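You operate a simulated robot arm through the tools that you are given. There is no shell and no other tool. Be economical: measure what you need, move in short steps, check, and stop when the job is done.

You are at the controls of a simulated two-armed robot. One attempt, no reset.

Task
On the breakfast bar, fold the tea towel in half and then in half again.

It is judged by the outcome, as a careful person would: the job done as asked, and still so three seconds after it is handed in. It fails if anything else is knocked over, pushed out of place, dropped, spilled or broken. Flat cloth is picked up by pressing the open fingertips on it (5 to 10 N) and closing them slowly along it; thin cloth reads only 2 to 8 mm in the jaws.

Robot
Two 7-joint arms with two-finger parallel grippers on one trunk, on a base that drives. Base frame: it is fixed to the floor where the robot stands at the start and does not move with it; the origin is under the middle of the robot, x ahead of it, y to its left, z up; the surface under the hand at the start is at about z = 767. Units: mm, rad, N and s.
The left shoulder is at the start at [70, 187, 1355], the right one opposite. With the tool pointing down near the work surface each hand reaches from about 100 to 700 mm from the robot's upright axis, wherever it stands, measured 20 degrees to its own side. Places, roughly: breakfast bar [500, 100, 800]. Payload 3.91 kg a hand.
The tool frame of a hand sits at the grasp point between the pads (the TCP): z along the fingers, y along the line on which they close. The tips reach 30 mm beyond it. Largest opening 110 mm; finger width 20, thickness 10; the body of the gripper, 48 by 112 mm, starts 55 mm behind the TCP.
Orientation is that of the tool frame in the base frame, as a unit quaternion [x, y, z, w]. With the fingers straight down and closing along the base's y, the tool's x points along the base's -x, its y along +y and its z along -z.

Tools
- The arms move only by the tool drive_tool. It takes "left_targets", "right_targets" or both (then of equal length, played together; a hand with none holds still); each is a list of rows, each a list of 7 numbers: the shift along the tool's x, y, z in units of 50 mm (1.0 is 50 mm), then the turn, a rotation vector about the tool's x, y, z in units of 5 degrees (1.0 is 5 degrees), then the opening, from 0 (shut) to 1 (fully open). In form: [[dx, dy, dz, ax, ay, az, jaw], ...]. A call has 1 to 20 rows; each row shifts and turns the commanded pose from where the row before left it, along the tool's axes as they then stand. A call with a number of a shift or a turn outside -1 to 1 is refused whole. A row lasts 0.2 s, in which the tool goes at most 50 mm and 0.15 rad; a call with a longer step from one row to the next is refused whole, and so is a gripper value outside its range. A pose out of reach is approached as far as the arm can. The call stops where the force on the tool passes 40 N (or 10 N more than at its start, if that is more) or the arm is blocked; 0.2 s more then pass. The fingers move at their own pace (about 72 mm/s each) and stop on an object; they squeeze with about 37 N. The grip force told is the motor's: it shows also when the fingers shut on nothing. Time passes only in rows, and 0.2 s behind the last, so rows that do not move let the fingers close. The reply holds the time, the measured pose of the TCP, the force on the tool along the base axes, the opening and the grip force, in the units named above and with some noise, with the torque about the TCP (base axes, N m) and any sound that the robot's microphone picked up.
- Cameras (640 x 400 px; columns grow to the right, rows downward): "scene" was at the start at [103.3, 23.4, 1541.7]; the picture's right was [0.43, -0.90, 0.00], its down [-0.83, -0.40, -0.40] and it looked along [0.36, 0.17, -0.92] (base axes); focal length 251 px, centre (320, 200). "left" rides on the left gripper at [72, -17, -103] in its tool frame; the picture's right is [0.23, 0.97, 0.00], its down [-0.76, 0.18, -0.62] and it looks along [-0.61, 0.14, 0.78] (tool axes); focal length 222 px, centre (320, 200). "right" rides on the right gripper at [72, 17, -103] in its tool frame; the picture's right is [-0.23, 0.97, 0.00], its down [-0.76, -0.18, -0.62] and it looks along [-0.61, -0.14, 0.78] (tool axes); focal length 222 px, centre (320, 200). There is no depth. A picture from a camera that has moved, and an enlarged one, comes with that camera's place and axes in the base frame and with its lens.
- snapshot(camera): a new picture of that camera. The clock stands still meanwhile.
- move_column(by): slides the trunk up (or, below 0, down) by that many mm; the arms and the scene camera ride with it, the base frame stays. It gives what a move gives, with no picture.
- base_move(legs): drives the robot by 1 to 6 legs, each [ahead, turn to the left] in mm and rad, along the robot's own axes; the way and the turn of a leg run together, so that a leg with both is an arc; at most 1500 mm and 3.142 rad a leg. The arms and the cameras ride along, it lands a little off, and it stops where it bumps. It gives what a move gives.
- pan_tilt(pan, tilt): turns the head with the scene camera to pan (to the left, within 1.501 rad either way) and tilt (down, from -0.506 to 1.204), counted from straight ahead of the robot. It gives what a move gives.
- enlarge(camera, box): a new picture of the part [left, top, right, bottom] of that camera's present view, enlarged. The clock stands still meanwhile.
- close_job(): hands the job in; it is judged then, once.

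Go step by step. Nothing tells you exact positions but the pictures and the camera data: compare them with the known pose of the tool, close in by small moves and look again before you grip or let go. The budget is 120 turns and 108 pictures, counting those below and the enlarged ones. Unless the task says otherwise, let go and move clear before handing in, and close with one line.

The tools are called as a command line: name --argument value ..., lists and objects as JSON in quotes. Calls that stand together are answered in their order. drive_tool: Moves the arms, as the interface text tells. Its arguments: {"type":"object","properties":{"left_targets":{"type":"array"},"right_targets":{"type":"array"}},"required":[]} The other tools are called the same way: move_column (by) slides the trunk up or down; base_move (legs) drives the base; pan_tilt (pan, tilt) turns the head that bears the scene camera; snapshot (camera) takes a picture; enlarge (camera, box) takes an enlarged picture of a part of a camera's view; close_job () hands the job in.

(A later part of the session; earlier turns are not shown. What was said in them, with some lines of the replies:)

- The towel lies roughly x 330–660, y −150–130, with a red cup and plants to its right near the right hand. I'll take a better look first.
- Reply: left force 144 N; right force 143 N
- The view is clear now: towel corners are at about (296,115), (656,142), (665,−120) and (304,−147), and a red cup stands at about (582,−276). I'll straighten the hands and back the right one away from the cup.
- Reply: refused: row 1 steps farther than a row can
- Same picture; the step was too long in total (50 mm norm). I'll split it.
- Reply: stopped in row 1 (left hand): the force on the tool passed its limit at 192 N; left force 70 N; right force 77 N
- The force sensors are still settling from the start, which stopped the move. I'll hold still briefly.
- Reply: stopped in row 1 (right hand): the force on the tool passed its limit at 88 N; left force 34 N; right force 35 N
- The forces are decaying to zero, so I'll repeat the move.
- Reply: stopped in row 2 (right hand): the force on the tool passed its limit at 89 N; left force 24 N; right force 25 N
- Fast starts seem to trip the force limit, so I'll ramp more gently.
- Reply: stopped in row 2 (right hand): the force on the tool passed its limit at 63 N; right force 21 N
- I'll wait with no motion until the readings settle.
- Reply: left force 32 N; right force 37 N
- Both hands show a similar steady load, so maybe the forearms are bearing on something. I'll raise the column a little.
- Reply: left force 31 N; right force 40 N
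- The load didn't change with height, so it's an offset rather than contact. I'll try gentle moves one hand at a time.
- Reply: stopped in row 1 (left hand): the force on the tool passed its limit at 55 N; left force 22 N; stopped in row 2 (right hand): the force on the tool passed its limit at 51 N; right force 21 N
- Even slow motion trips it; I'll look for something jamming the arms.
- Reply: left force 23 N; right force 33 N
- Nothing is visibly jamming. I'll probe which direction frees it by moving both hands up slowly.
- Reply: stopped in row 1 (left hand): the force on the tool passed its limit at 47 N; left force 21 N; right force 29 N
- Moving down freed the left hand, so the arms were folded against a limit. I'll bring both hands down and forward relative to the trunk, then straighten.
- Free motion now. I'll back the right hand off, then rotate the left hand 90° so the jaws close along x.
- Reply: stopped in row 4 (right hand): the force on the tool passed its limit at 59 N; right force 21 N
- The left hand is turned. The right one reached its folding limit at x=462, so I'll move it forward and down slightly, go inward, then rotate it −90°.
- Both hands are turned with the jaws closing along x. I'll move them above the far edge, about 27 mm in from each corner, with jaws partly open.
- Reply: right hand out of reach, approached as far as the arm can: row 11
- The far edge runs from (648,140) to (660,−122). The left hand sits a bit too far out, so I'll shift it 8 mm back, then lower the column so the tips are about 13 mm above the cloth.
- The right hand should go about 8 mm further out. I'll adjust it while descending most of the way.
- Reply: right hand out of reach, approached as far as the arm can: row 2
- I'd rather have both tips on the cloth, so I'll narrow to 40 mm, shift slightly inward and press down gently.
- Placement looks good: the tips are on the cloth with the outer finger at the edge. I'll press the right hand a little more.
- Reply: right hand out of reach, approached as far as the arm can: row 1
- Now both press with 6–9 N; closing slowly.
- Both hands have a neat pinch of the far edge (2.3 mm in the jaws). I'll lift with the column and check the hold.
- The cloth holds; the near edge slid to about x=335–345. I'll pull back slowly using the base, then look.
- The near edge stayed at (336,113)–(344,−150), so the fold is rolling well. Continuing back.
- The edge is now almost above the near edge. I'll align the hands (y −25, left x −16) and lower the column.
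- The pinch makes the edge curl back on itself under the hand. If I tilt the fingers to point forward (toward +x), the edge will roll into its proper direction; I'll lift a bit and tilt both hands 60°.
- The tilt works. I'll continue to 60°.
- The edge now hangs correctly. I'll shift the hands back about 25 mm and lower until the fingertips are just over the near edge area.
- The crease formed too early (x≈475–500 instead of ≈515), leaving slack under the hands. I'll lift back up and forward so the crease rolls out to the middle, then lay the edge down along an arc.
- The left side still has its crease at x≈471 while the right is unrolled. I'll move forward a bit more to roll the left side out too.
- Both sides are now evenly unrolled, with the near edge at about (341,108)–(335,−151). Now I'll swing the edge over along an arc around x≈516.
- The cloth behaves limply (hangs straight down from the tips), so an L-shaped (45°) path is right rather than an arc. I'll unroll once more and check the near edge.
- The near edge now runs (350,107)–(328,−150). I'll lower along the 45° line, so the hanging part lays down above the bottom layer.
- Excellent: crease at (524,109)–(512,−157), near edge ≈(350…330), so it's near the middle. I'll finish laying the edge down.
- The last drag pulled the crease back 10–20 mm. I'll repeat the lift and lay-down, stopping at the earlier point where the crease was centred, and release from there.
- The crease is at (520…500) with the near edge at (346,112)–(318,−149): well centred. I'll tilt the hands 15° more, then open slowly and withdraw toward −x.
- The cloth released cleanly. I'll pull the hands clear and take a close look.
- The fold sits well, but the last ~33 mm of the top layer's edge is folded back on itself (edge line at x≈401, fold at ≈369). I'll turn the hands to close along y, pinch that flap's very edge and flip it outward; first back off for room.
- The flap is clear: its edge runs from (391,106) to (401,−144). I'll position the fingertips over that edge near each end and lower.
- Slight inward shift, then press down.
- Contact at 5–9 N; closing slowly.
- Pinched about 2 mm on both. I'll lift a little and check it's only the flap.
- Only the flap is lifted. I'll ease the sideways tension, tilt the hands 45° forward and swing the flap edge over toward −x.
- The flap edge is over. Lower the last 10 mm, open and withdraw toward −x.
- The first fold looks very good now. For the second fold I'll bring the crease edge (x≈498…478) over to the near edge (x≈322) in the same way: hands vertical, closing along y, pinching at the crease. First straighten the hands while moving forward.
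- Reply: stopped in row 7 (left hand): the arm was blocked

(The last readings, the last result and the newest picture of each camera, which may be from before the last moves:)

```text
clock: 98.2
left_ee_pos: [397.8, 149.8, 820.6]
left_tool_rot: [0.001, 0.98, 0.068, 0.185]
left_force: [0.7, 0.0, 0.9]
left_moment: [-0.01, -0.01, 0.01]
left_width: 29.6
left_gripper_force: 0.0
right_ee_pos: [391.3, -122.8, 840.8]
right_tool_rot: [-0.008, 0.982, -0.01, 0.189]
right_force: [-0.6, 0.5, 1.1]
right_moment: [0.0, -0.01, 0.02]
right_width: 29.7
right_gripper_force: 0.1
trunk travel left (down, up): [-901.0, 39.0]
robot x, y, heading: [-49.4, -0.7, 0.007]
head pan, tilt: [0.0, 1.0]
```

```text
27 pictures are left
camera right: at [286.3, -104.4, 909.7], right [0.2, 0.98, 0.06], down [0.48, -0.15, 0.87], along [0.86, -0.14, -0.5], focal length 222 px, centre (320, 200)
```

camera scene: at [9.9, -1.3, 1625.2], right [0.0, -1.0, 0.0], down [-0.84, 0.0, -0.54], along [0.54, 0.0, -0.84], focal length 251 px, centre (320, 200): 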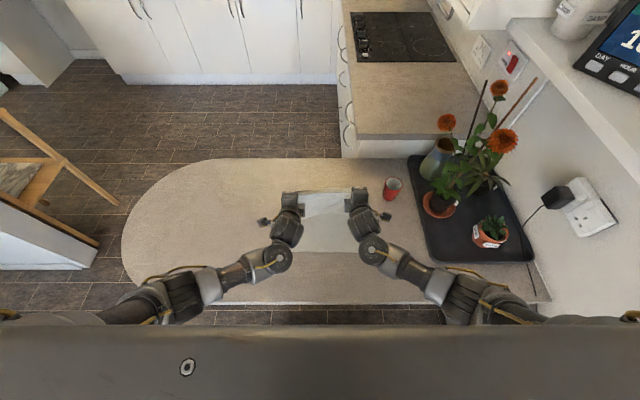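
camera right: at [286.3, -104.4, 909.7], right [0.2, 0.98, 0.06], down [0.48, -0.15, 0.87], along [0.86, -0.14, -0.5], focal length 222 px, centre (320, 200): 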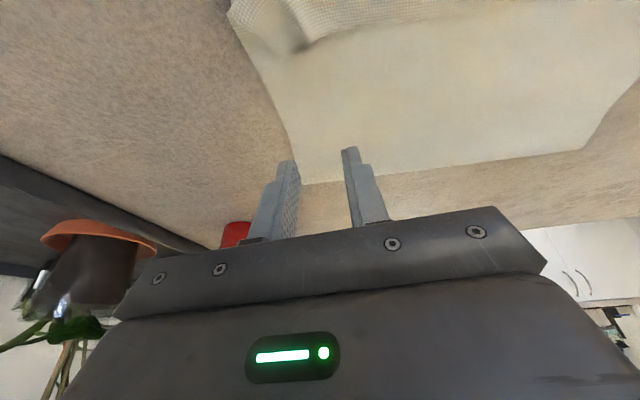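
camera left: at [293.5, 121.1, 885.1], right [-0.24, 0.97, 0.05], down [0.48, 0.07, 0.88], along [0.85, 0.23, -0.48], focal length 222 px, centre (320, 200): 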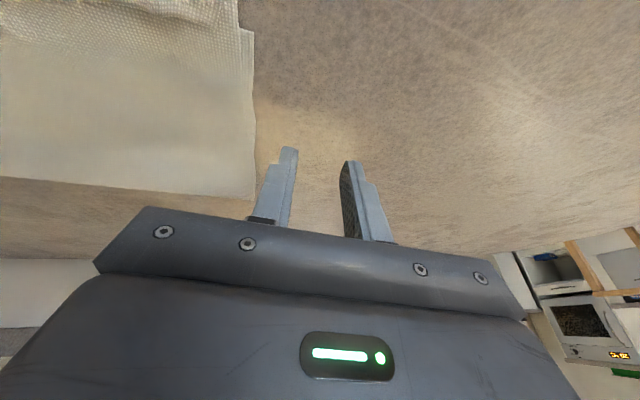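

The left wrist swung sideways during that move, but the towel is undisturbed. I'll raise the column and finish straightening both hands with forward motion.

move_column --by 36

drive_tool --left_targets '[[-0.188, 0, 0.07, 0.26, 0.71, 0, 0.27], [-0.19, 0, 0.06, 0.26, 0.71, 0, 0.27], [-0.195, -0.1, 0.045, 0.26, 0.71, 0, 0.27], [-0.197, -0.2, 0.03, 0.26, 0.71, 0, 0.27], [-0.2, -0.3, 0.02, 0.26, 0.71, 0, 0.27], [-0.2, -0.3, 0.01, 0.26, 0.71, 0, 0.27], [0, -0.3, 0, 0, 0, 0, 0.27], [0, -0.2, 0, 0, 0, 0, 0.27]]' --right_targets '[[-0.188, 0, 0.07, -0.03, 0.727, 0, 0.27], [-0.19, 0, 0.06, -0.03, 0.727, 0, 0.27], [-0.195, 0, 0.045, -0.03, 0.727, 0, 0.27], [-0.197, 0, 0.03, -0.03, 0.727, 0, 0.27], [-0.2, 0, 0.02, -0.03, 0.727, 0, 0.27], [-0.2, 0, 0.01, -0.03, 0.727, 0, 0.27], [0, 0, 0, 0, 0, 0, 0.27], [0, 0, 0, 0, 0, 0, 0.27]]'

snapshot --camera "scene"

```text
clock: 99.0
left_ee_pos: [399.7, 151.0, 856.5]
left_tool_rot: [0.0, 0.98, 0.069, 0.185]
left_force: [0.4, -0.1, 0.0]
left_moment: [0.01, 0.0, 0.0]
left_width: 29.6
left_gripper_force: 0.0
right_ee_pos: [391.0, -121.8, 877.6]
right_tool_rot: [-0.007, 0.982, -0.01, 0.19]
right_force: [-0.2, 0.7, 0.0]
right_moment: [0.0, -0.01, -0.02]
right_width: 29.7
right_gripper_force: 0.0
trunk travel left (down, up): [-937.0, 3.0]
robot x, y, heading: [-49.5, 1.5, 0.01]
head pan, tilt: [0.0, 1.0]
```

```text
clock: 101.0
left_ee_pos: [464.2, 146.9, 843.1]
left_tool_rot: [-0.019, 0.999, 0.045, 0.001]
left_force: [0.2, -0.1, 0.3]
left_moment: [0.01, 0.04, 0.0]
left_width: 29.8
left_gripper_force: 0.1
right_ee_pos: [451.6, -122.8, 878.5]
right_tool_rot: [-0.008, 1.0, -0.002, -0.001]
right_force: [0.3, -0.3, -0.5]
right_moment: [0.02, 0.01, 0.0]
right_width: 29.7
right_gripper_force: 0.1
trunk travel left (down, up): [-937.0, 3.0]
robot x, y, heading: [-50.6, -1.0, 0.006]
head pan, tilt: [0.0, 1.0]
stopped in row 8 (left hand): the arm was blocked; the commanded pose is now the measured one
```

```text
26 pictures are left
camera scene: at [71.3, -0.1, 1624.2], right [0.01, -1.0, 0.0], down [-0.84, -0.01, -0.54], along [0.54, 0.0, -0.84], focal length 251 px, centre (320, 200)
```

scene: 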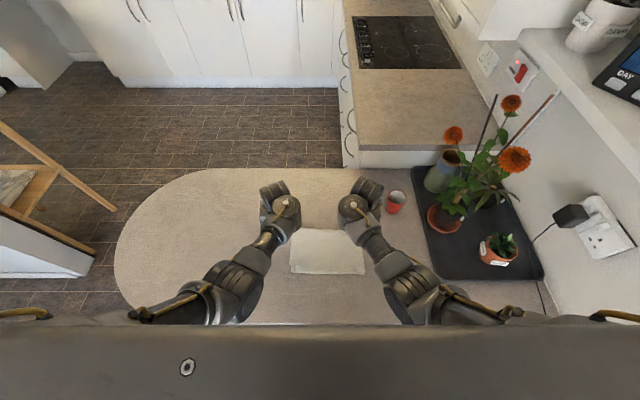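

The left arm hit a joint limit near the body. I'll move it forward and up, then inward.

drive_tool --left_targets '[[-0.2, 0, -0.1, 0, 0, 0, 0.27], [-0.3, 0, -0.1, 0, 0, 0, 0.27], [-0.3, 0, -0.1, 0, 0, 0, 0.27], [-0.1, -0.15, 0, 0.1, 0, 0, 0.27], [0, -0.2, 0, 0.2, 0, 0, 0.27], [0, -0.2, 0, 0.2, 0, 0, 0.27], [0, -0.2, 0, 0.2, 0, 0, 0.27], [0, -0.2, 0, 0.2, 0, 0, 0.27], [0, -0.15, 0, 0.1, 0, 0, 0.27]]'

```text
clock: 103.2
left_ee_pos: [515.2, 118.4, 850.8]
left_tool_rot: [-0.026, 1.0, 0.016, 0.002]
left_force: [-0.3, 0.6, -0.2]
left_moment: [-0.04, 0.0, -0.01]
left_width: 29.7
left_gripper_force: 0.0
right_ee_pos: [450.2, -122.9, 879.2]
right_tool_rot: [-0.007, 1.0, -0.002, -0.001]
right_force: [0.2, 0.2, 0.7]
right_moment: [-0.03, 0.01, 0.01]
right_width: 29.7
right_gripper_force: 0.1
trunk travel left (down, up): [-937.0, 3.0]
robot x, y, heading: [-50.8, 0.7, 0.016]
head pan, tilt: [0.0, 1.0]
stopped in row 9 (left hand): the arm was blocked; the commanded pose is now the measured one
```

Still short on the left (y=118). Yawing the left hand about 30° should ease the wrist limit.

drive_tool --left_targets '[[0, 0, 0, 0, 0, 0.5, 0.27], [0, 0, 0, 0, 0, 1, 0.27], [0, 0, 0, 0, 0, 1, 0.27], [0, 0, 0, 0, 0, 1, 0.27], [0, 0, 0, 0, 0, 1, 0.27], [0, 0, 0, 0, 0, 1, 0.27], [0, 0, 0, 0, 0, 0.5, 0.27], [-0.05, -0.1, 0, 0.1, 0, 0, 0.27], [-0.1, -0.17, 0, 0.1, 0, 0, 0.27], [-0.1, -0.17, 0, 0.1, 0, 0, 0.27], [-0.05, -0.1, 0, 0.1, 0, 0, 0.27]]'

```text
clock: 105.6
left_ee_pos: [514.1, 86.4, 849.8]
left_tool_rot: [0.234, 0.972, -0.003, -0.006]
left_force: [0.4, -1.1, 0.0]
left_moment: [0.04, 0.02, 0.02]
left_width: 29.5
left_gripper_force: 0.1
right_ee_pos: [450.8, -122.0, 878.5]
right_tool_rot: [-0.007, 1.0, -0.002, 0.0]
right_force: [0.1, -0.6, -0.8]
right_moment: [0.02, -0.02, -0.02]
right_width: 29.7
right_gripper_force: 0.0
trunk travel left (down, up): [-937.0, 3.0]
robot x, y, heading: [-49.2, -1.6, 0.007]
head pan, tilt: [0.0, 1.0]
```

That works. Position both over the crease edge: left (492,80), right (476,−128), and lower.

drive_tool --left_targets '[[0.1, -0.1, 0, 0, 0, 0, 0.27], [0.1, -0.1, 0, 0, 0, 0, 0.27], [0.1, -0.1, 0, 0, 0, 0, 0.27], [0.04, 0, 0, 0, 0, 0, 0.27]]' --right_targets '[[-0.1, -0.03, 0.1, 0, 0, 0, 0.27], [-0.15, -0.03, 0.17, 0, 0, 0, 0.27], [-0.15, -0.03, 0.17, 0, 0, 0, 0.27], [-0.1, -0.03, 0.13, 0, 0, 0, 0.27]]'

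move_column --by -38

enlarge --camera "left" --box '[200, 40, 440, 220]'

enlarge --camera "right" --box '[200, 40, 440, 220]'

```text
clock: 106.6
left_ee_pos: [492.3, 80.3, 850.4]
left_tool_rot: [0.234, 0.972, -0.003, -0.006]
left_force: [-0.1, -0.2, 0.6]
left_moment: [0.02, 0.01, -0.01]
left_width: 30.0
left_gripper_force: 0.1
right_ee_pos: [476.8, -138.5, 848.8]
right_tool_rot: [-0.005, 1.0, -0.01, 0.0]
right_force: [-0.7, -0.5, -0.8]
right_moment: [0.0, 0.04, -0.03]
right_width: 29.9
right_gripper_force: 0.0
trunk travel left (down, up): [-937.0, 3.0]
robot x, y, heading: [-48.6, 2.8, 0.01]
head pan, tilt: [0.0, 1.0]
```

```text
clock: 107.4
left_ee_pos: [491.1, 79.4, 812.2]
left_tool_rot: [0.234, 0.972, -0.003, -0.006]
left_force: [-0.4, -0.5, 0.3]
left_moment: [-0.03, 0.0, -0.03]
left_width: 29.8
left_gripper_force: 0.0
right_ee_pos: [479.1, -138.7, 811.3]
right_tool_rot: [-0.003, 1.0, -0.009, 0.002]
right_force: [0.0, -0.2, 0.2]
right_moment: [-0.01, 0.02, -0.01]
right_width: 29.7
right_gripper_force: 0.1
trunk travel left (down, up): [-899.0, 41.0]
robot x, y, heading: [-50.6, 2.5, 0.008]
head pan, tilt: [0.0, 1.0]
```

```text
2.22 times, centred on (320, 130) of left
camera zoom: at [420.8, 97.6, 915.2], right [0.24, 0.97, -0.01], down [0.77, -0.19, 0.61], along [0.59, -0.15, -0.79], focal length 494 px, centre (320, 356)
```

zoom: 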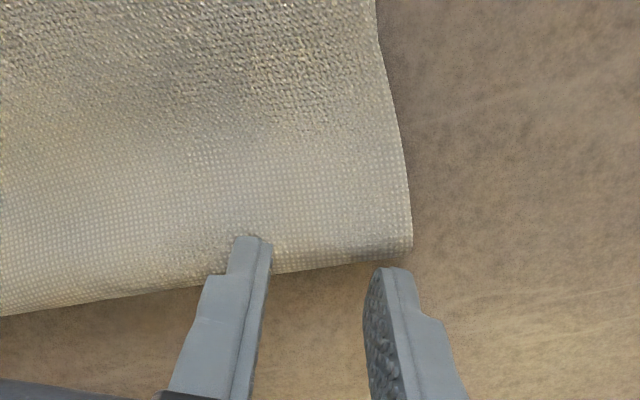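

```text
2.22 times, centred on (320, 130) of right
camera zoom: at [406.4, -119.1, 914.7], right [0.22, 0.98, -0.02], down [0.76, -0.16, 0.63], along [0.61, -0.15, -0.78], focal length 494 px, centre (320, 356)
```

zoom: 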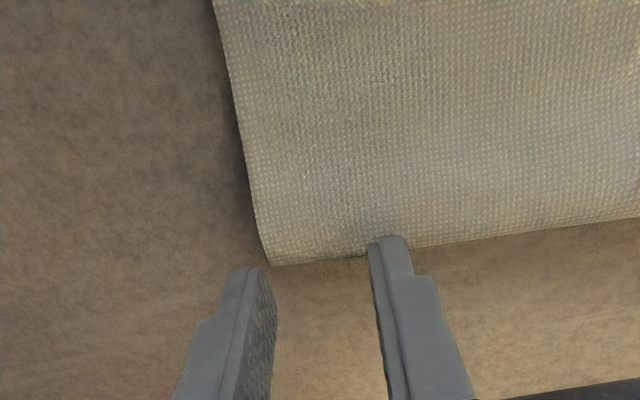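

Both fingertips are close to the crease edge. I'll shift slightly inward and press down in steps.

drive_tool --left_targets '[[0.03, -0.05, 0, 0, 0, 0, 0.27], [0.03, -0.05, 0.04, 0, 0, 0, 0.27], [0, 0, 0.06, 0, 0, 0, 0.27], [0, 0, 0.06, 0, 0, 0, 0.27], [0, 0, 0.04, 0, 0, 0, 0.27], [0, 0, 0, 0, 0, 0, 0.27]]' --right_targets '[[0.05, 0.1, 0, 0, 0, 0, 0.27], [0.05, 0.1, 0.04, 0, 0, 0, 0.27], [0, 0, 0.06, 0, 0, 0, 0.27], [0, 0, 0.06, 0, 0, 0, 0.27], [0, 0, 0.04, 0, 0, 0, 0.27], [0, 0, 0, 0, 0, 0, 0.27]]'

```text
clock: 108.8
left_ee_pos: [488.0, 77.2, 802.2]
left_tool_rot: [0.233, 0.972, -0.003, -0.007]
left_force: [0.5, 0.6, -0.4]
left_moment: [-0.01, 0.0, -0.01]
left_width: 29.6
left_gripper_force: 0.2
right_ee_pos: [482.5, -133.1, 806.8]
right_tool_rot: [-0.002, 1.0, -0.012, 0.008]
right_force: [-0.6, 0.0, -0.3]
right_moment: [-0.01, -0.01, 0.03]
right_width: 29.9
right_gripper_force: 0.1
trunk travel left (down, up): [-899.0, 41.0]
robot x, y, heading: [-50.2, 1.0, 0.008]
head pan, tilt: [0.0, 1.0]
```

The right hand is dragging on a wrist limit too; I'll yaw it 25° outward like the left.

drive_tool --right_targets '[[0, 0, -0.05, 0, 0, -0.5, 0.27], [0, 0, 0, 0, 0, -1, 0.27], [0, 0, 0, 0, 0, -1, 0.27], [0, 0, 0, 0, 0, -1, 0.27], [0, 0, 0, 0, 0, -1, 0.27], [0, 0, 0, 0, 0, -0.7, 0.27], [0, 0, 0, 0, 0, 0, 0.27], [0, 0, 0, 0, 0, 0, 0.27]]'

```text
clock: 110.6
left_ee_pos: [486.7, 76.3, 802.6]
left_tool_rot: [0.233, 0.972, -0.002, -0.007]
left_force: [0.0, 0.4, 1.3]
left_moment: [0.0, 0.0, 0.01]
left_width: 29.8
left_gripper_force: 0.8
right_ee_pos: [472.6, -117.9, 804.9]
right_tool_rot: [-0.231, 0.973, -0.002, -0.001]
right_force: [-0.2, 0.1, -0.6]
right_moment: [0.0, 0.0, 0.0]
right_width: 29.8
right_gripper_force: 0.0
trunk travel left (down, up): [-899.0, 41.0]
robot x, y, heading: [-50.4, -1.2, 0.009]
head pan, tilt: [0.0, 1.0]
```

drive_tool --left_targets '[[0, 0, 0, 0, 0, 0, 0.27], [0, 0, 0, 0, 0, 0, 0.27], [0, 0, 0.02, 0, 0, 0, 0.27], [0, 0, 0.02, 0, 0, 0, 0.27], [0, 0, 0, 0, 0, 0, 0.27]]' --right_targets '[[0.015, -0.08, 0, 0, 0, 0, 0.27], [0.015, -0.08, 0, 0, 0, 0, 0.27], [0, 0, 0.04, 0, 0, 0, 0.27], [0, 0, 0.04, 0, 0, 0, 0.27], [0, 0, 0, 0, 0, 0, 0.27]]'

```text
clock: 111.8
left_ee_pos: [486.0, 77.4, 800.9]
left_tool_rot: [0.234, 0.972, -0.003, -0.005]
left_force: [0.5, -1.0, 0.4]
left_moment: [-0.01, -0.02, -0.01]
left_width: 29.6
left_gripper_force: 0.1
right_ee_pos: [474.5, -125.4, 802.4]
right_tool_rot: [-0.232, 0.973, -0.003, 0.0]
right_force: [0.3, -0.3, -0.6]
right_moment: [-0.01, 0.01, 0.01]
right_width: 29.8
right_gripper_force: 0.0
trunk travel left (down, up): [-899.0, 41.0]
robot x, y, heading: [-49.8, 0.3, 0.01]
head pan, tilt: [0.0, 1.0]
```

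drive_tool --left_targets '[[0, 0, 0.015, 0, 0, 0, 0.27], [0, 0, 0.015, 0, 0, 0, 0.27], [0, 0, 0, 0, 0, 0, 0.27]]' --right_targets '[[0, 0, 0.03, 0, 0, 0, 0.27], [0, 0, 0.02, 0, 0, 0, 0.27], [0, 0, 0, 0, 0, 0, 0.27]]'

```text
clock: 112.6
left_ee_pos: [485.0, 76.8, 799.0]
left_tool_rot: [0.233, 0.972, -0.003, -0.007]
left_force: [0.1, 0.3, 2.1]
left_moment: [0.05, -0.01, 0.01]
left_width: 29.7
left_gripper_force: 0.1
right_ee_pos: [474.1, -126.0, 799.0]
right_tool_rot: [-0.231, 0.973, -0.003, -0.001]
right_force: [-0.6, 0.1, 3.1]
right_moment: [0.01, 0.02, 0.0]
right_width: 29.6
right_gripper_force: 0.0
trunk travel left (down, up): [-899.0, 41.0]
robot x, y, heading: [-49.2, -3.0, 0.005]
head pan, tilt: [0.0, 1.0]
```

drive_tool --left_targets '[[0, 0, 0.012, 0, 0, 0, 0.27], [0, 0, 0, 0, 0, 0, 0.24], [0, 0, 0, 0, 0, 0, 0.21], [0, 0, 0, 0, 0, 0, 0.18], [0, 0, 0, 0, 0, 0, 0.15], [0, 0, 0, 0, 0, 0, 0.12], [0, 0, 0, 0, 0, 0, 0.09], [0, 0, 0, 0, 0, 0, 0.06], [0, 0, 0, 0, 0, 0, 0.03], [0, 0, 0, 0, 0, 0, 0], [0, 0, 0, 0, 0, 0, 0]]' --right_targets '[[0, 0, 0.01, 0, 0, 0, 0.27], [0, 0, 0, 0, 0, 0, 0.24], [0, 0, 0, 0, 0, 0, 0.21], [0, 0, 0, 0, 0, 0, 0.18], [0, 0, 0, 0, 0, 0, 0.15], [0, 0, 0, 0, 0, 0, 0.12], [0, 0, 0, 0, 0, 0, 0.09], [0, 0, 0, 0, 0, 0, 0.06], [0, 0, 0, 0, 0, 0, 0.03], [0, 0, 0, 0, 0, 0, 0], [0, 0, 0, 0, 0, 0, 0]]'

enlarge --camera "left" --box '[200, 40, 440, 220]'

enlarge --camera "right" --box '[200, 40, 440, 220]'

```text
clock: 115.0
left_ee_pos: [484.9, 77.3, 798.6]
left_tool_rot: [0.233, 0.973, -0.004, -0.006]
left_force: [0.6, -4.3, 6.5]
left_moment: [-0.14, 0.0, 0.06]
left_width: 1.8
left_gripper_force: 36.9
right_ee_pos: [474.1, -124.5, 800.3]
right_tool_rot: [-0.232, 0.973, -0.003, 0.001]
right_force: [0.4, 4.2, 7.1]
right_moment: [0.14, 0.04, -0.06]
right_width: 2.0
right_gripper_force: 36.7
trunk travel left (down, up): [-899.0, 41.0]
robot x, y, heading: [-49.2, 0.2, 0.008]
head pan, tilt: [0.0, 1.0]
```

```text
2.22 times, centred on (320, 130) of left
camera zoom: at [414.3, 94.1, 901.5], right [0.24, 0.97, -0.01], down [0.77, -0.19, 0.61], along [0.6, -0.15, -0.79], focal length 494 px, centre (320, 356)
```

zoom: 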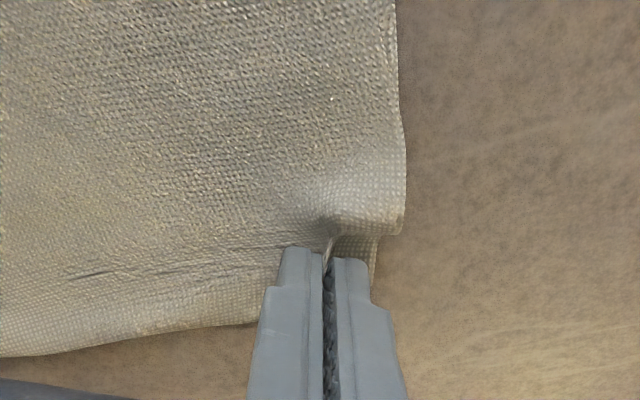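

```text
2.22 times, centred on (320, 130) of right
camera zoom: at [402.2, -141.7, 902.0], right [-0.24, 0.97, -0.01], down [0.76, 0.19, 0.62], along [0.61, 0.14, -0.78], focal length 494 px, centre (320, 356)
```

zoom: 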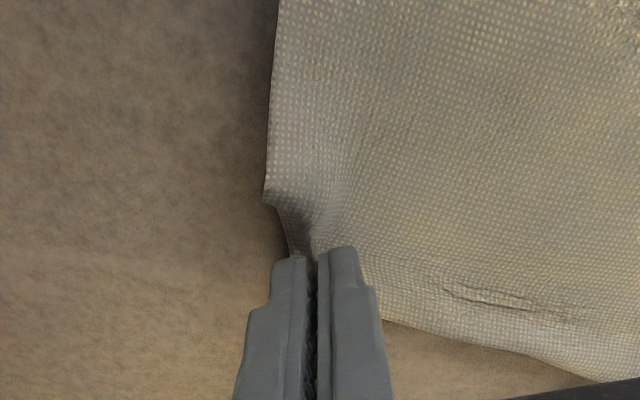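

Both crease corners are pinched. I'll lift and pull back in alternating small steps so the towel isn't dragged.

move_column --by 15

base_move --legs '[[-35, 0]]'

move_column --by 24

base_move --legs '[[-35, 0]]'

drive_tool --left_targets '[[0, -0.03, -0.1, 0, 0, 0, 0], [0, -0.03, -0.15, 0, 0, 0, 0], [0, 0, -0.2, 0, 0, 0, 0], [0, 0, -0.2, 0, 0, 0, 0], [0, 0, -0.1, 0, 0, 0, 0]]' --right_targets '[[0, 0.03, -0.1, 0, 0, 0, 0], [0, 0.03, -0.15, 0, 0, 0, 0], [0, 0, -0.2, 0, 0, 0, 0], [0, 0, -0.2, 0, 0, 0, 0], [0, 0, -0.1, 0, 0, 0, 0]]'

snapshot --camera "scene"

```text
clock: 115.6
left_ee_pos: [485.4, 78.0, 813.5]
left_tool_rot: [0.233, 0.972, -0.003, -0.006]
left_force: [-0.1, -5.9, -1.1]
left_moment: [-0.15, 0.01, 0.02]
left_width: 1.5
left_gripper_force: 36.7
right_ee_pos: [473.8, -126.3, 813.1]
right_tool_rot: [-0.232, 0.973, -0.003, 0.0]
right_force: [1.1, 4.9, 0.5]
right_moment: [0.17, -0.03, -0.05]
right_width: 2.0
right_gripper_force: 37.2
trunk travel left (down, up): [-914.0, 26.0]
robot x, y, heading: [-53.1, 0.3, 0.008]
head pan, tilt: [0.0, 1.0]
```

```text
clock: 116.5
left_ee_pos: [455.9, 76.8, 810.8]
left_tool_rot: [0.233, 0.972, -0.003, -0.009]
left_force: [-0.5, -6.1, -0.4]
left_moment: [-0.14, 0.03, 0.06]
left_width: 1.7
left_gripper_force: 37.4
right_ee_pos: [443.0, -126.7, 811.1]
right_tool_rot: [-0.23, 0.973, -0.003, -0.002]
right_force: [1.0, 5.6, 0.0]
right_moment: [0.16, 0.02, -0.04]
right_width: 1.9
right_gripper_force: 36.5
trunk travel left (down, up): [-914.0, 26.0]
robot x, y, heading: [-83.7, -1.7, 0.005]
head pan, tilt: [0.0, 1.0]
```

```text
clock: 117.2
left_ee_pos: [451.4, 76.1, 838.6]
left_tool_rot: [0.234, 0.972, -0.002, -0.005]
left_force: [0.0, -5.2, -0.2]
left_moment: [-0.16, 0.0, 0.06]
left_width: 2.0
left_gripper_force: 37.0
right_ee_pos: [440.5, -125.9, 838.4]
right_tool_rot: [-0.231, 0.973, -0.003, 0.0]
right_force: [0.1, 5.2, 0.4]
right_moment: [0.17, 0.0, -0.04]
right_width: 1.8
right_gripper_force: 37.0
trunk travel left (down, up): [-938.0, 2.0]
robot x, y, heading: [-83.7, -1.8, 0.007]
head pan, tilt: [0.0, 1.0]
```

```text
clock: 118.0
left_ee_pos: [422.7, 76.3, 836.0]
left_tool_rot: [0.234, 0.972, -0.003, -0.008]
left_force: [0.6, -5.5, 0.3]
left_moment: [-0.14, 0.04, 0.02]
left_width: 1.7
left_gripper_force: 37.1
right_ee_pos: [411.4, -126.6, 835.6]
right_tool_rot: [-0.231, 0.973, -0.002, -0.003]
right_force: [0.7, 6.4, 0.2]
right_moment: [0.19, 0.04, -0.04]
right_width: 2.0
right_gripper_force: 37.4
trunk travel left (down, up): [-938.0, 2.0]
robot x, y, heading: [-118.8, -1.7, 0.012]
head pan, tilt: [0.0, 1.0]
```

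```text
clock: 119.2
left_ee_pos: [417.7, 73.7, 875.4]
left_tool_rot: [0.234, 0.972, -0.003, -0.006]
left_force: [0.1, -1.1, -0.2]
left_moment: [-0.03, -0.01, 0.0]
left_width: 2.0
left_gripper_force: 37.0
right_ee_pos: [405.1, -124.1, 874.8]
right_tool_rot: [-0.232, 0.973, -0.004, -0.001]
right_force: [0.3, 1.6, -0.3]
right_moment: [0.03, 0.0, -0.02]
right_width: 1.7
right_gripper_force: 36.4
trunk travel left (down, up): [-938.0, 2.0]
robot x, y, heading: [-124.3, -2.1, 0.006]
head pan, tilt: [0.0, 1.0]
```

```text
21 pictures are left
camera scene: at [3.3, -0.5, 1625.2], right [0.01, -1.0, 0.0], down [-0.84, -0.01, -0.54], along [0.54, 0.0, -0.84], focal length 251 px, centre (320, 200)
```

scene: 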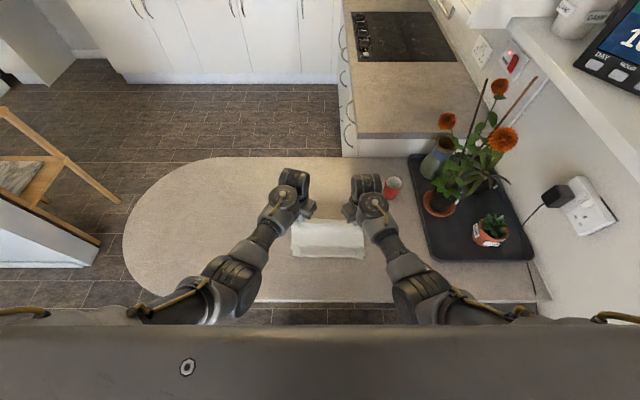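

enlarge --camera "scene" --box '[270, 195, 390, 270]'

```text
5.33 times, centred on (330, 232) of scene
camera zoom: at [3.3, -0.5, 1625.2], right [0.01, -1.0, 0.0], down [-0.84, -0.01, -0.54], along [0.54, 0.0, -0.84], focal length 1340 px, centre (267, 27)
```

zoom: 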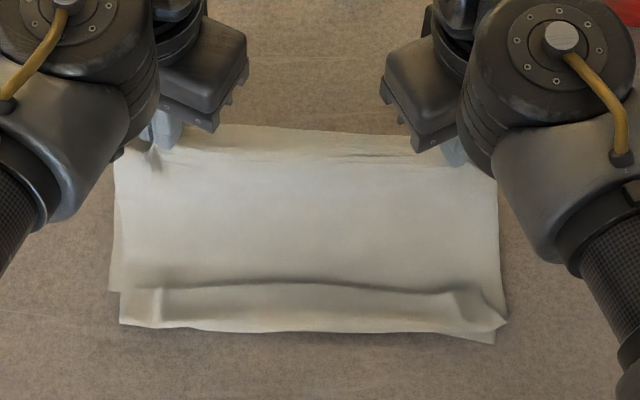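

The doubled cloth is up over the mid-line, near edge at x≈315. Now tilt the hands 45° forward and lay the crease edge down along the 45° path.

drive_tool --left_targets '[[0, 0, 0, -0.455, -0.89, 0, 0], [0, 0, 0, -0.455, -0.89, 0, 0], [0, 0, 0, -0.455, -0.89, 0, 0], [0, 0, 0, -0.455, -0.89, 0, 0], [0, 0, 0, -0.455, -0.89, 0, 0], [0, 0, 0, -0.455, -0.89, 0, 0], [0, 0, 0, -0.455, -0.89, 0, 0], [0, 0, 0, -0.455, -0.89, 0, 0], [0, 0, 0, -0.455, -0.89, 0, 0], [0.135, -0.07, -0.124, 0, 0, 0, 0], [0.135, -0.07, -0.124, 0, 0, 0, 0], [0.135, -0.07, -0.124, 0, 0, 0, 0], [0.135, -0.07, -0.124, 0, 0, 0, 0], [0.2375, -0.1215, -0.009, 0, 0, 0, 0], [0.2375, -0.1215, -0.009, 0, 0, 0, 0], [0.2375, -0.1215, -0.009, 0, 0, 0, 0], [0.2375, -0.1215, -0.009, 0, 0, 0, 0], [0.2375, -0.1215, -0.009, 0, 0, 0, 0]]' --right_targets '[[0, 0, 0, 0.45, -0.893, 0, 0], [0, 0, 0, 0.45, -0.893, 0, 0], [0, 0, 0, 0.45, -0.893, 0, 0], [0, 0, 0, 0.45, -0.893, 0, 0], [0, 0, 0, 0.45, -0.893, 0, 0], [0, 0, 0, 0.45, -0.893, 0, 0], [0, 0, 0, 0.45, -0.893, 0, 0], [0, 0, 0, 0.45, -0.893, 0, 0], [0, 0, 0, 0.45, -0.893, 0, 0], [0.095, 0.048, -0.078, 0, 0, 0, 0], [0.095, 0.048, -0.078, 0, 0, 0, 0], [0.095, 0.048, -0.078, 0, 0, 0, 0], [0.095, 0.048, -0.078, 0, 0, 0, 0], [0.238, 0.12, -0.009, 0, 0, 0, 0], [0.238, 0.12, -0.009, 0, 0, 0, 0], [0.238, 0.12, -0.009, 0, 0, 0, 0], [0.238, 0.12, -0.009, 0, 0, 0, 0], [0.238, 0.12, -0.009, 0, 0, 0, 0]]'

enlarge --camera "scene" --box '[270, 195, 390, 270]'

```text
clock: 123.0
left_ee_pos: [326.2, 72.1, 825.3]
left_tool_rot: [0.216, 0.901, 0.087, 0.367]
left_force: [0.5, -0.8, -0.5]
left_moment: [-0.03, 0.03, 0.0]
left_width: 1.9
left_gripper_force: 36.8
right_ee_pos: [330.5, -122.8, 826.2]
right_tool_rot: [-0.215, 0.898, -0.091, 0.372]
right_force: [0.2, 0.5, 0.1]
right_moment: [0.06, 0.02, 0.04]
right_width: 2.0
right_gripper_force: 37.3
trunk travel left (down, up): [-938.0, 2.0]
robot x, y, heading: [-114.3, 0.1, 0.006]
head pan, tilt: [0.0, 1.0]
```

```text
5.33 times, centred on (330, 232) of scene
camera zoom: at [1.7, -0.4, 1625.4], right [0.01, -1.0, 0.0], down [-0.84, -0.01, -0.54], along [0.54, 0.0, -0.84], focal length 1340 px, centre (267, 27)
```

zoom: 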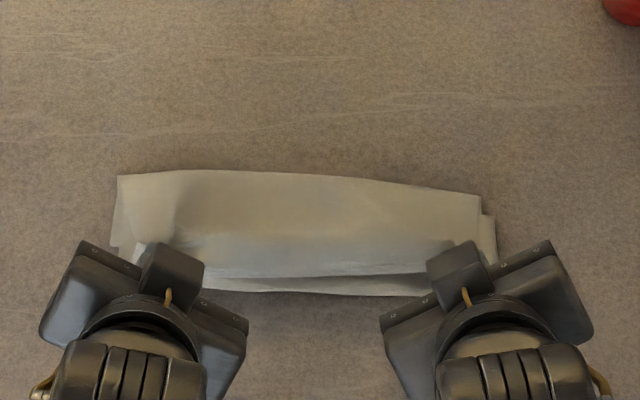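

snapshot --camera "left"

snapshot --camera "right"

```text
18 pictures are left
camera left: at [203.5, 89.4, 847.0], right [0.17, 0.97, 0.17], down [0.11, -0.19, 0.98], along [0.98, -0.15, -0.14], focal length 222 px, centre (320, 200)
```

left: 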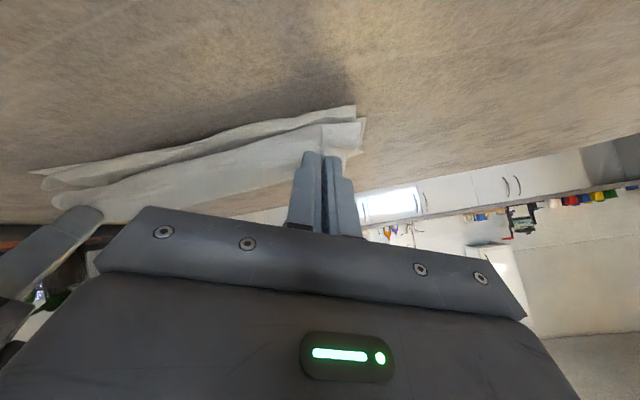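

```text
17 pictures are left
camera right: at [206.9, -140.4, 846.8], right [-0.17, 0.97, -0.17], down [0.1, 0.19, 0.98], along [0.98, 0.15, -0.12], focal length 222 px, centre (320, 200)
```

right: 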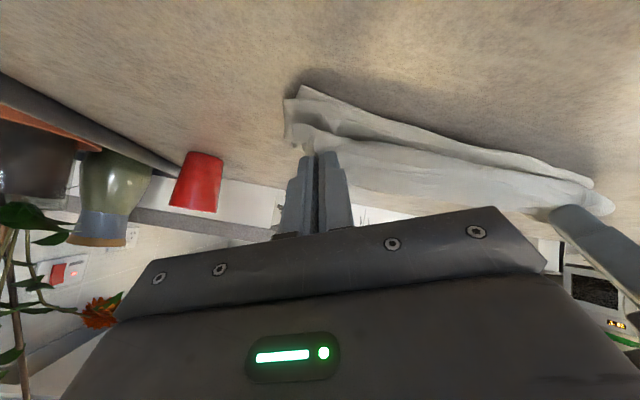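

The near edge shifted to (348,102)–(330,−145), so the second fold is slightly early. I'll lift back once and lay it down again from the corrected middle.

drive_tool --left_targets '[[-0.2125, 0.1085, 0.044, 0, 0, 0, 0], [-0.2125, 0.1085, 0.044, 0, 0, 0, 0], [-0.2125, 0.1085, 0.044, 0, 0, 0, 0], [-0.2125, 0.1085, 0.044, 0, 0, 0, 0], [-0.2125, 0.1085, 0.044, 0, 0, 0, 0], [-0.2125, 0.1085, 0.044, 0, 0, 0, 0], [-0.2125, 0.1085, 0.044, 0, 0, 0, 0], [-0.2125, 0.1085, 0.044, 0, 0, 0, 0], [0, 0, 0, 0, 0, 0, 0], [0, 0, 0, 0, 0, 0, 0], [0.21, -0.107, 0, 0, 0, 0, 0], [0.21, -0.107, 0, 0, 0, 0, 0], [0.21, -0.107, 0, 0, 0, 0, 0], [0.21, -0.107, 0, 0, 0, 0, 0], [0.21, -0.107, 0, 0, 0, 0, 0], [0.21, -0.107, 0, 0, 0, 0, 0], [0.21, -0.107, 0, 0, 0, 0, 0], [0.21, -0.107, 0, 0, 0, 0, 0], [0.21, -0.107, 0, 0, 0, 0, 0]]' --right_targets '[[-0.197, -0.0995, 0.0265, 0, 0, 0, 0], [-0.197, -0.0995, 0.0265, 0, 0, 0, 0], [-0.197, -0.0995, 0.0265, 0, 0, 0, 0], [-0.197, -0.0995, 0.0265, 0, 0, 0, 0], [-0.197, -0.0995, 0.0265, 0, 0, 0, 0], [-0.197, -0.0995, 0.0265, 0, 0, 0, 0], [-0.197, -0.0995, 0.0265, 0, 0, 0, 0], [-0.197, -0.0995, 0.0265, 0, 0, 0, 0], [0, 0, 0, 0, 0, 0, 0], [0, 0, 0, 0, 0, 0, 0], [0.2175, 0.11, -0.008, 0, 0, 0, 0], [0.2175, 0.11, -0.008, 0, 0, 0, 0], [0.2175, 0.11, -0.008, 0, 0, 0, 0], [0.2175, 0.11, -0.008, 0, 0, 0, 0], [0.2175, 0.11, -0.008, 0, 0, 0, 0], [0.2175, 0.11, -0.008, 0, 0, 0, 0], [0.2175, 0.11, -0.008, 0, 0, 0, 0], [0.2175, 0.11, -0.008, 0, 0, 0, 0], [0.2175, 0.11, -0.008, 0, 0, 0, 0]]'

enlarge --camera "scene" --box '[270, 195, 390, 270]'

snapshot --camera "right"

```text
clock: 127.0
left_ee_pos: [334.6, 73.4, 809.1]
left_tool_rot: [0.216, 0.9, 0.088, 0.368]
left_force: [-0.5, -1.8, 0.3]
left_moment: [-0.08, 0.05, -0.05]
left_width: 1.6
left_gripper_force: 36.6
right_ee_pos: [319.1, -124.8, 805.5]
right_tool_rot: [-0.214, 0.898, -0.091, 0.373]
right_force: [-0.3, 1.3, 0.1]
right_moment: [0.08, 0.0, 0.07]
right_width: 1.8
right_gripper_force: 37.4
trunk travel left (down, up): [-938.0, 2.0]
robot x, y, heading: [-116.7, -3.8, 0.008]
head pan, tilt: [0.0, 1.0]
```

```text
5.33 times, centred on (330, 232) of scene
camera zoom: at [1.9, -0.2, 1625.3], right [0.01, -1.0, 0.0], down [-0.84, -0.01, -0.54], along [0.54, 0.0, -0.84], focal length 1340 px, centre (267, 27)
```

zoom: 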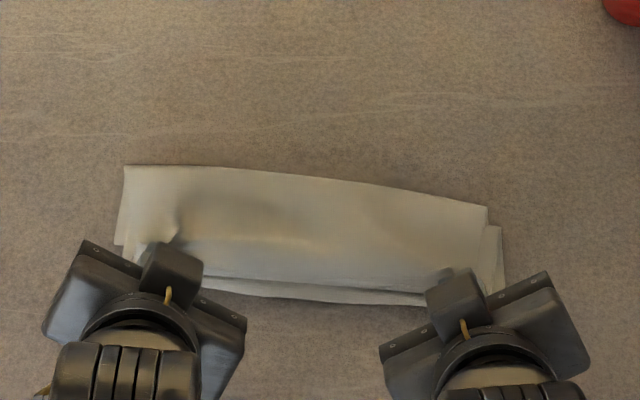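

```text
15 pictures are left
camera right: at [196.0, -141.1, 826.5], right [-0.17, 0.97, -0.17], down [0.09, 0.19, 0.98], along [0.98, 0.15, -0.12], focal length 222 px, centre (320, 200)
```

right: 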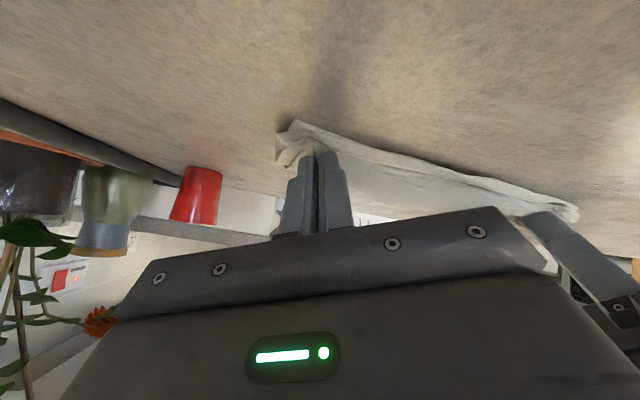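

The second fold is laid nearly over the near edge (fold at ~429…398, near edge 345…328). Lower the last few mm, open gently and withdraw.

drive_tool --left_targets '[[0.07, -0.035, 0.025, 0, 0, 0, 0], [0.08, -0.042, 0.032, 0, 0, 0, 0], [0, 0, 0, 0, 0, 0, 0], [0, 0, 0, 0, 0, 0, 0.03], [0, 0, 0, 0, 0, 0, 0.06], [0, 0, 0, 0, 0, 0, 0.1], [0.1, -0.05, -0.12, 0, 0, 0, 0.12], [0.18, -0.09, -0.22, 0, 0, 0, 0.12], [0.25, -0.13, -0.3, 0, 0, 0, 0.12], [0.25, -0.13, -0.33, 0, 0, 0, 0.12], [0.2, -0.1, -0.33, 0, 0, 0, 0.12], [0.1, -0.05, -0.2, 0, 0, 0, 0.12]]' --right_targets '[[0.06, 0.03, 0.015, 0, 0, 0, 0], [0.07, 0.035, 0.02, 0, 0, 0, 0], [0, 0, 0, 0, 0, 0, 0], [0, 0, 0, 0, 0, 0, 0.03], [0, 0, 0, 0, 0, 0, 0.06], [0, 0, 0, 0, 0, 0, 0.1], [0.1, 0.05, -0.12, 0, 0, 0, 0.12], [0.18, 0.09, -0.22, 0, 0, 0, 0.12], [0.25, 0.13, -0.3, 0, 0, 0, 0.12], [0.25, 0.13, -0.33, 0, 0, 0, 0.12], [0.2, 0.1, -0.33, 0, 0, 0, 0.12], [0.1, 0.05, -0.2, 0, 0, 0, 0.12]]'

enlarge --camera "scene" --box '[270, 195, 390, 270]'

```text
clock: 129.6
left_ee_pos: [234.4, 73.2, 809.1]
left_tool_rot: [0.216, 0.901, 0.087, 0.367]
left_force: [0.1, 0.2, 0.5]
left_moment: [0.01, -0.01, 0.0]
left_width: 13.2
left_gripper_force: 0.0
right_ee_pos: [218.9, -122.8, 808.5]
right_tool_rot: [-0.215, 0.898, -0.091, 0.372]
right_force: [-0.5, 0.0, -0.9]
right_moment: [0.02, -0.01, 0.03]
right_width: 13.1
right_gripper_force: 0.1
trunk travel left (down, up): [-938.0, 2.0]
robot x, y, heading: [-120.0, -0.7, 0.009]
head pan, tilt: [0.0, 1.0]
```

```text
5.33 times, centred on (330, 232) of scene
camera zoom: at [1.8, -0.2, 1625.3], right [0.01, -1.0, 0.0], down [-0.84, -0.01, -0.54], along [0.54, 0.0, -0.84], focal length 1340 px, centre (267, 27)
```

zoom: 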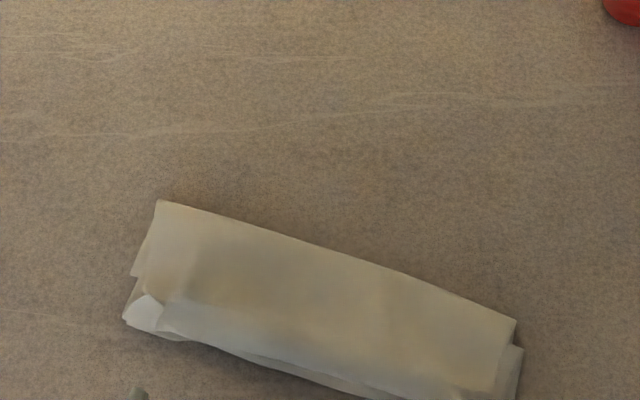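

The right side was dragged along a bit during withdrawal and the strip turned, but it's still folded. I need a full look.

enlarge --camera "scene" --box '[270, 220, 390, 295]'

snapshot --camera "right"

```text
5.33 times, centred on (330, 258) of scene
camera zoom: at [1.8, -0.2, 1625.3], right [0.01, -1.0, 0.0], down [-0.84, -0.01, -0.54], along [0.54, 0.0, -0.84], focal length 1340 px, centre (267, -107)
```

zoom: 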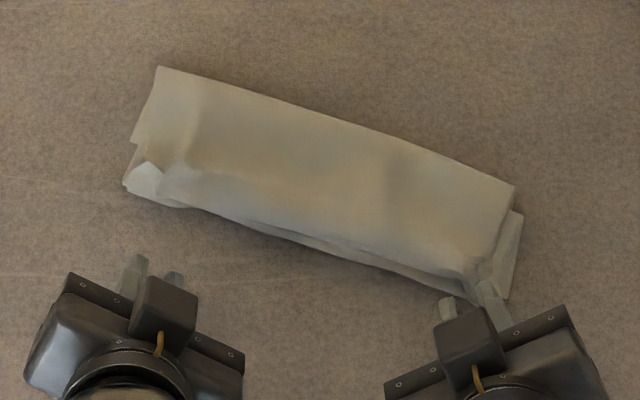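

```text
12 pictures are left
camera right: at [96.3, -140.1, 830.0], right [-0.17, 0.97, -0.17], down [0.1, 0.19, 0.98], along [0.98, 0.15, -0.12], focal length 222 px, centre (320, 200)
```

right: 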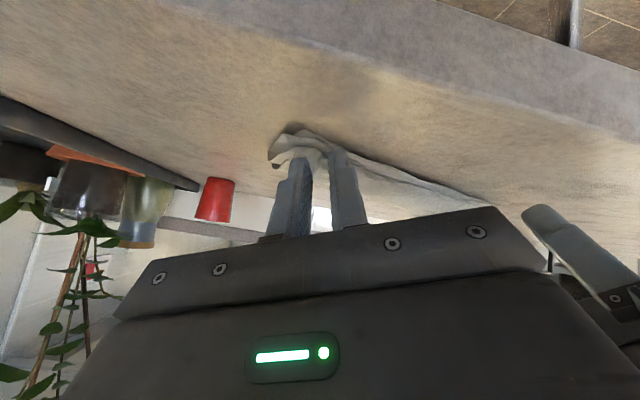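

The cloth's hump is still snagged between the right fingertips. I'll open wider and lift the hands straight up.

drive_tool --left_targets '[[0, 0, 0, 0, 0, 0, 0.25], [0, 0, 0, 0, 0, 0, 0.35], [0, 0, 0, 0, 0, 0, 0.35], [-0.06, 0.03, -0.06, 0, 0, 0, 0.35], [-0.1, 0.05, -0.11, 0, 0, 0, 0.35], [-0.1, 0.05, -0.11, 0, 0, 0, 0.35], [-0.1, 0.05, -0.11, 0, 0, 0, 0.35], [-0.1, 0.05, -0.11, 0, 0, 0, 0.35]]' --right_targets '[[0, 0, 0, 0, 0, 0, 0.25], [0, 0, 0, 0, 0, 0, 0.35], [0, 0, 0, 0, 0, 0, 0.35], [-0.06, -0.03, -0.06, 0, 0, 0, 0.35], [-0.1, -0.05, -0.11, 0, 0, 0, 0.35], [-0.1, -0.05, -0.11, 0, 0, 0, 0.35], [-0.1, -0.05, -0.11, 0, 0, 0, 0.35], [-0.1, -0.05, -0.11, 0, 0, 0, 0.35]]'

base_move --legs '[[-80, 0]]'

enlarge --camera "scene" --box '[260, 190, 400, 278]'

```text
clock: 131.4
left_ee_pos: [234.6, 72.8, 845.1]
left_tool_rot: [0.216, 0.901, 0.087, 0.367]
left_force: [0.1, -0.1, 0.6]
left_moment: [-0.02, 0.02, 0.03]
left_width: 38.5
left_gripper_force: 0.1
right_ee_pos: [221.1, -122.8, 843.6]
right_tool_rot: [-0.215, 0.899, -0.092, 0.371]
right_force: [-0.1, -0.8, 0.3]
right_moment: [0.0, 0.0, -0.03]
right_width: 38.5
right_gripper_force: 0.2
trunk travel left (down, up): [-938.0, 2.0]
robot x, y, heading: [-114.4, -2.0, 0.007]
head pan, tilt: [0.0, 1.0]
```

```text
clock: 132.5
left_ee_pos: [155.8, 72.2, 843.2]
left_tool_rot: [0.217, 0.9, 0.086, 0.367]
left_force: [0.8, 1.0, -0.4]
left_moment: [0.0, 0.0, -0.01]
left_width: 38.2
left_gripper_force: 0.1
right_ee_pos: [141.4, -124.8, 843.8]
right_tool_rot: [-0.213, 0.899, -0.091, 0.372]
right_force: [0.2, 0.1, -0.3]
right_moment: [0.0, -0.03, 0.0]
right_width: 38.4
right_gripper_force: 0.0
trunk travel left (down, up): [-938.0, 2.0]
robot x, y, heading: [-197.5, -1.2, 0.006]
head pan, tilt: [0.0, 1.0]
```

```text
4.55 times, centred on (330, 234) of scene
camera zoom: at [-76.1, -1.2, 1625.1], right [0.0, -1.0, 0.0], down [-0.84, 0.0, -0.54], along [0.54, 0.0, -0.84], focal length 1142 px, centre (274, 46)
```

zoom: 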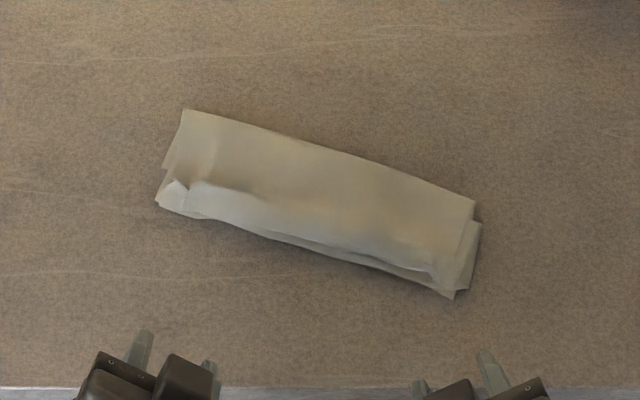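

The towel is free and folded into a strip about 87 × 260 mm. A closer look to judge the quality.

enlarge --camera "scene" --box '[288, 210, 372, 262]'

```text
7.62 times, centred on (330, 236) of scene
camera zoom: at [-76.1, -1.2, 1625.1], right [0.0, -1.0, 0.0], down [-0.84, 0.0, -0.54], along [0.54, 0.0, -0.84], focal length 1915 px, centre (244, -74)
```

zoom: 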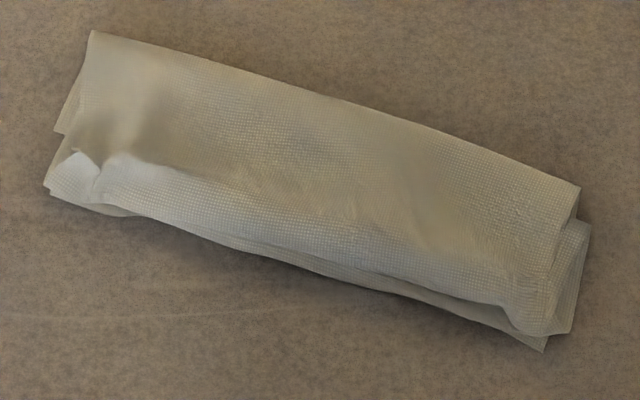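

snapshot --camera "scene"

```text
9 pictures are left
camera scene: at [-76.1, -1.2, 1625.1], right [0.0, -1.0, 0.0], down [-0.84, 0.0, -0.54], along [0.54, 0.0, -0.84], focal length 251 px, centre (320, 200)
```

scene: 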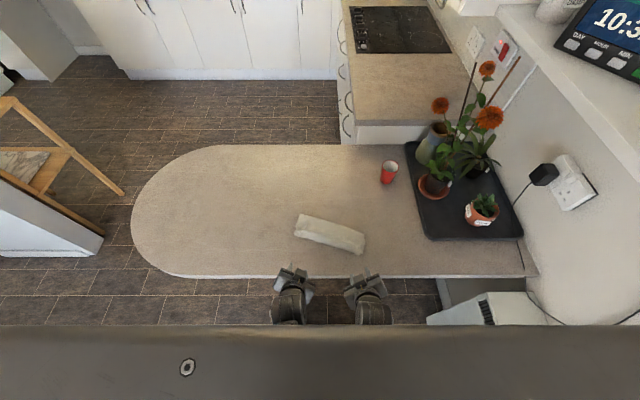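

The towel lies folded in quarters on the bar, the cup and plants haven't moved, and the hands are clear. I'm handing it in.

close_job

```text
The job is handed in.
```

The tea towel is folded in half and in half again, both folds the same way, into a strip of about 87 × 260 mm on the breakfast bar. It lies turned roughly 17° and slightly puffy, with a small upturned corner on the left; nothing else was moved.
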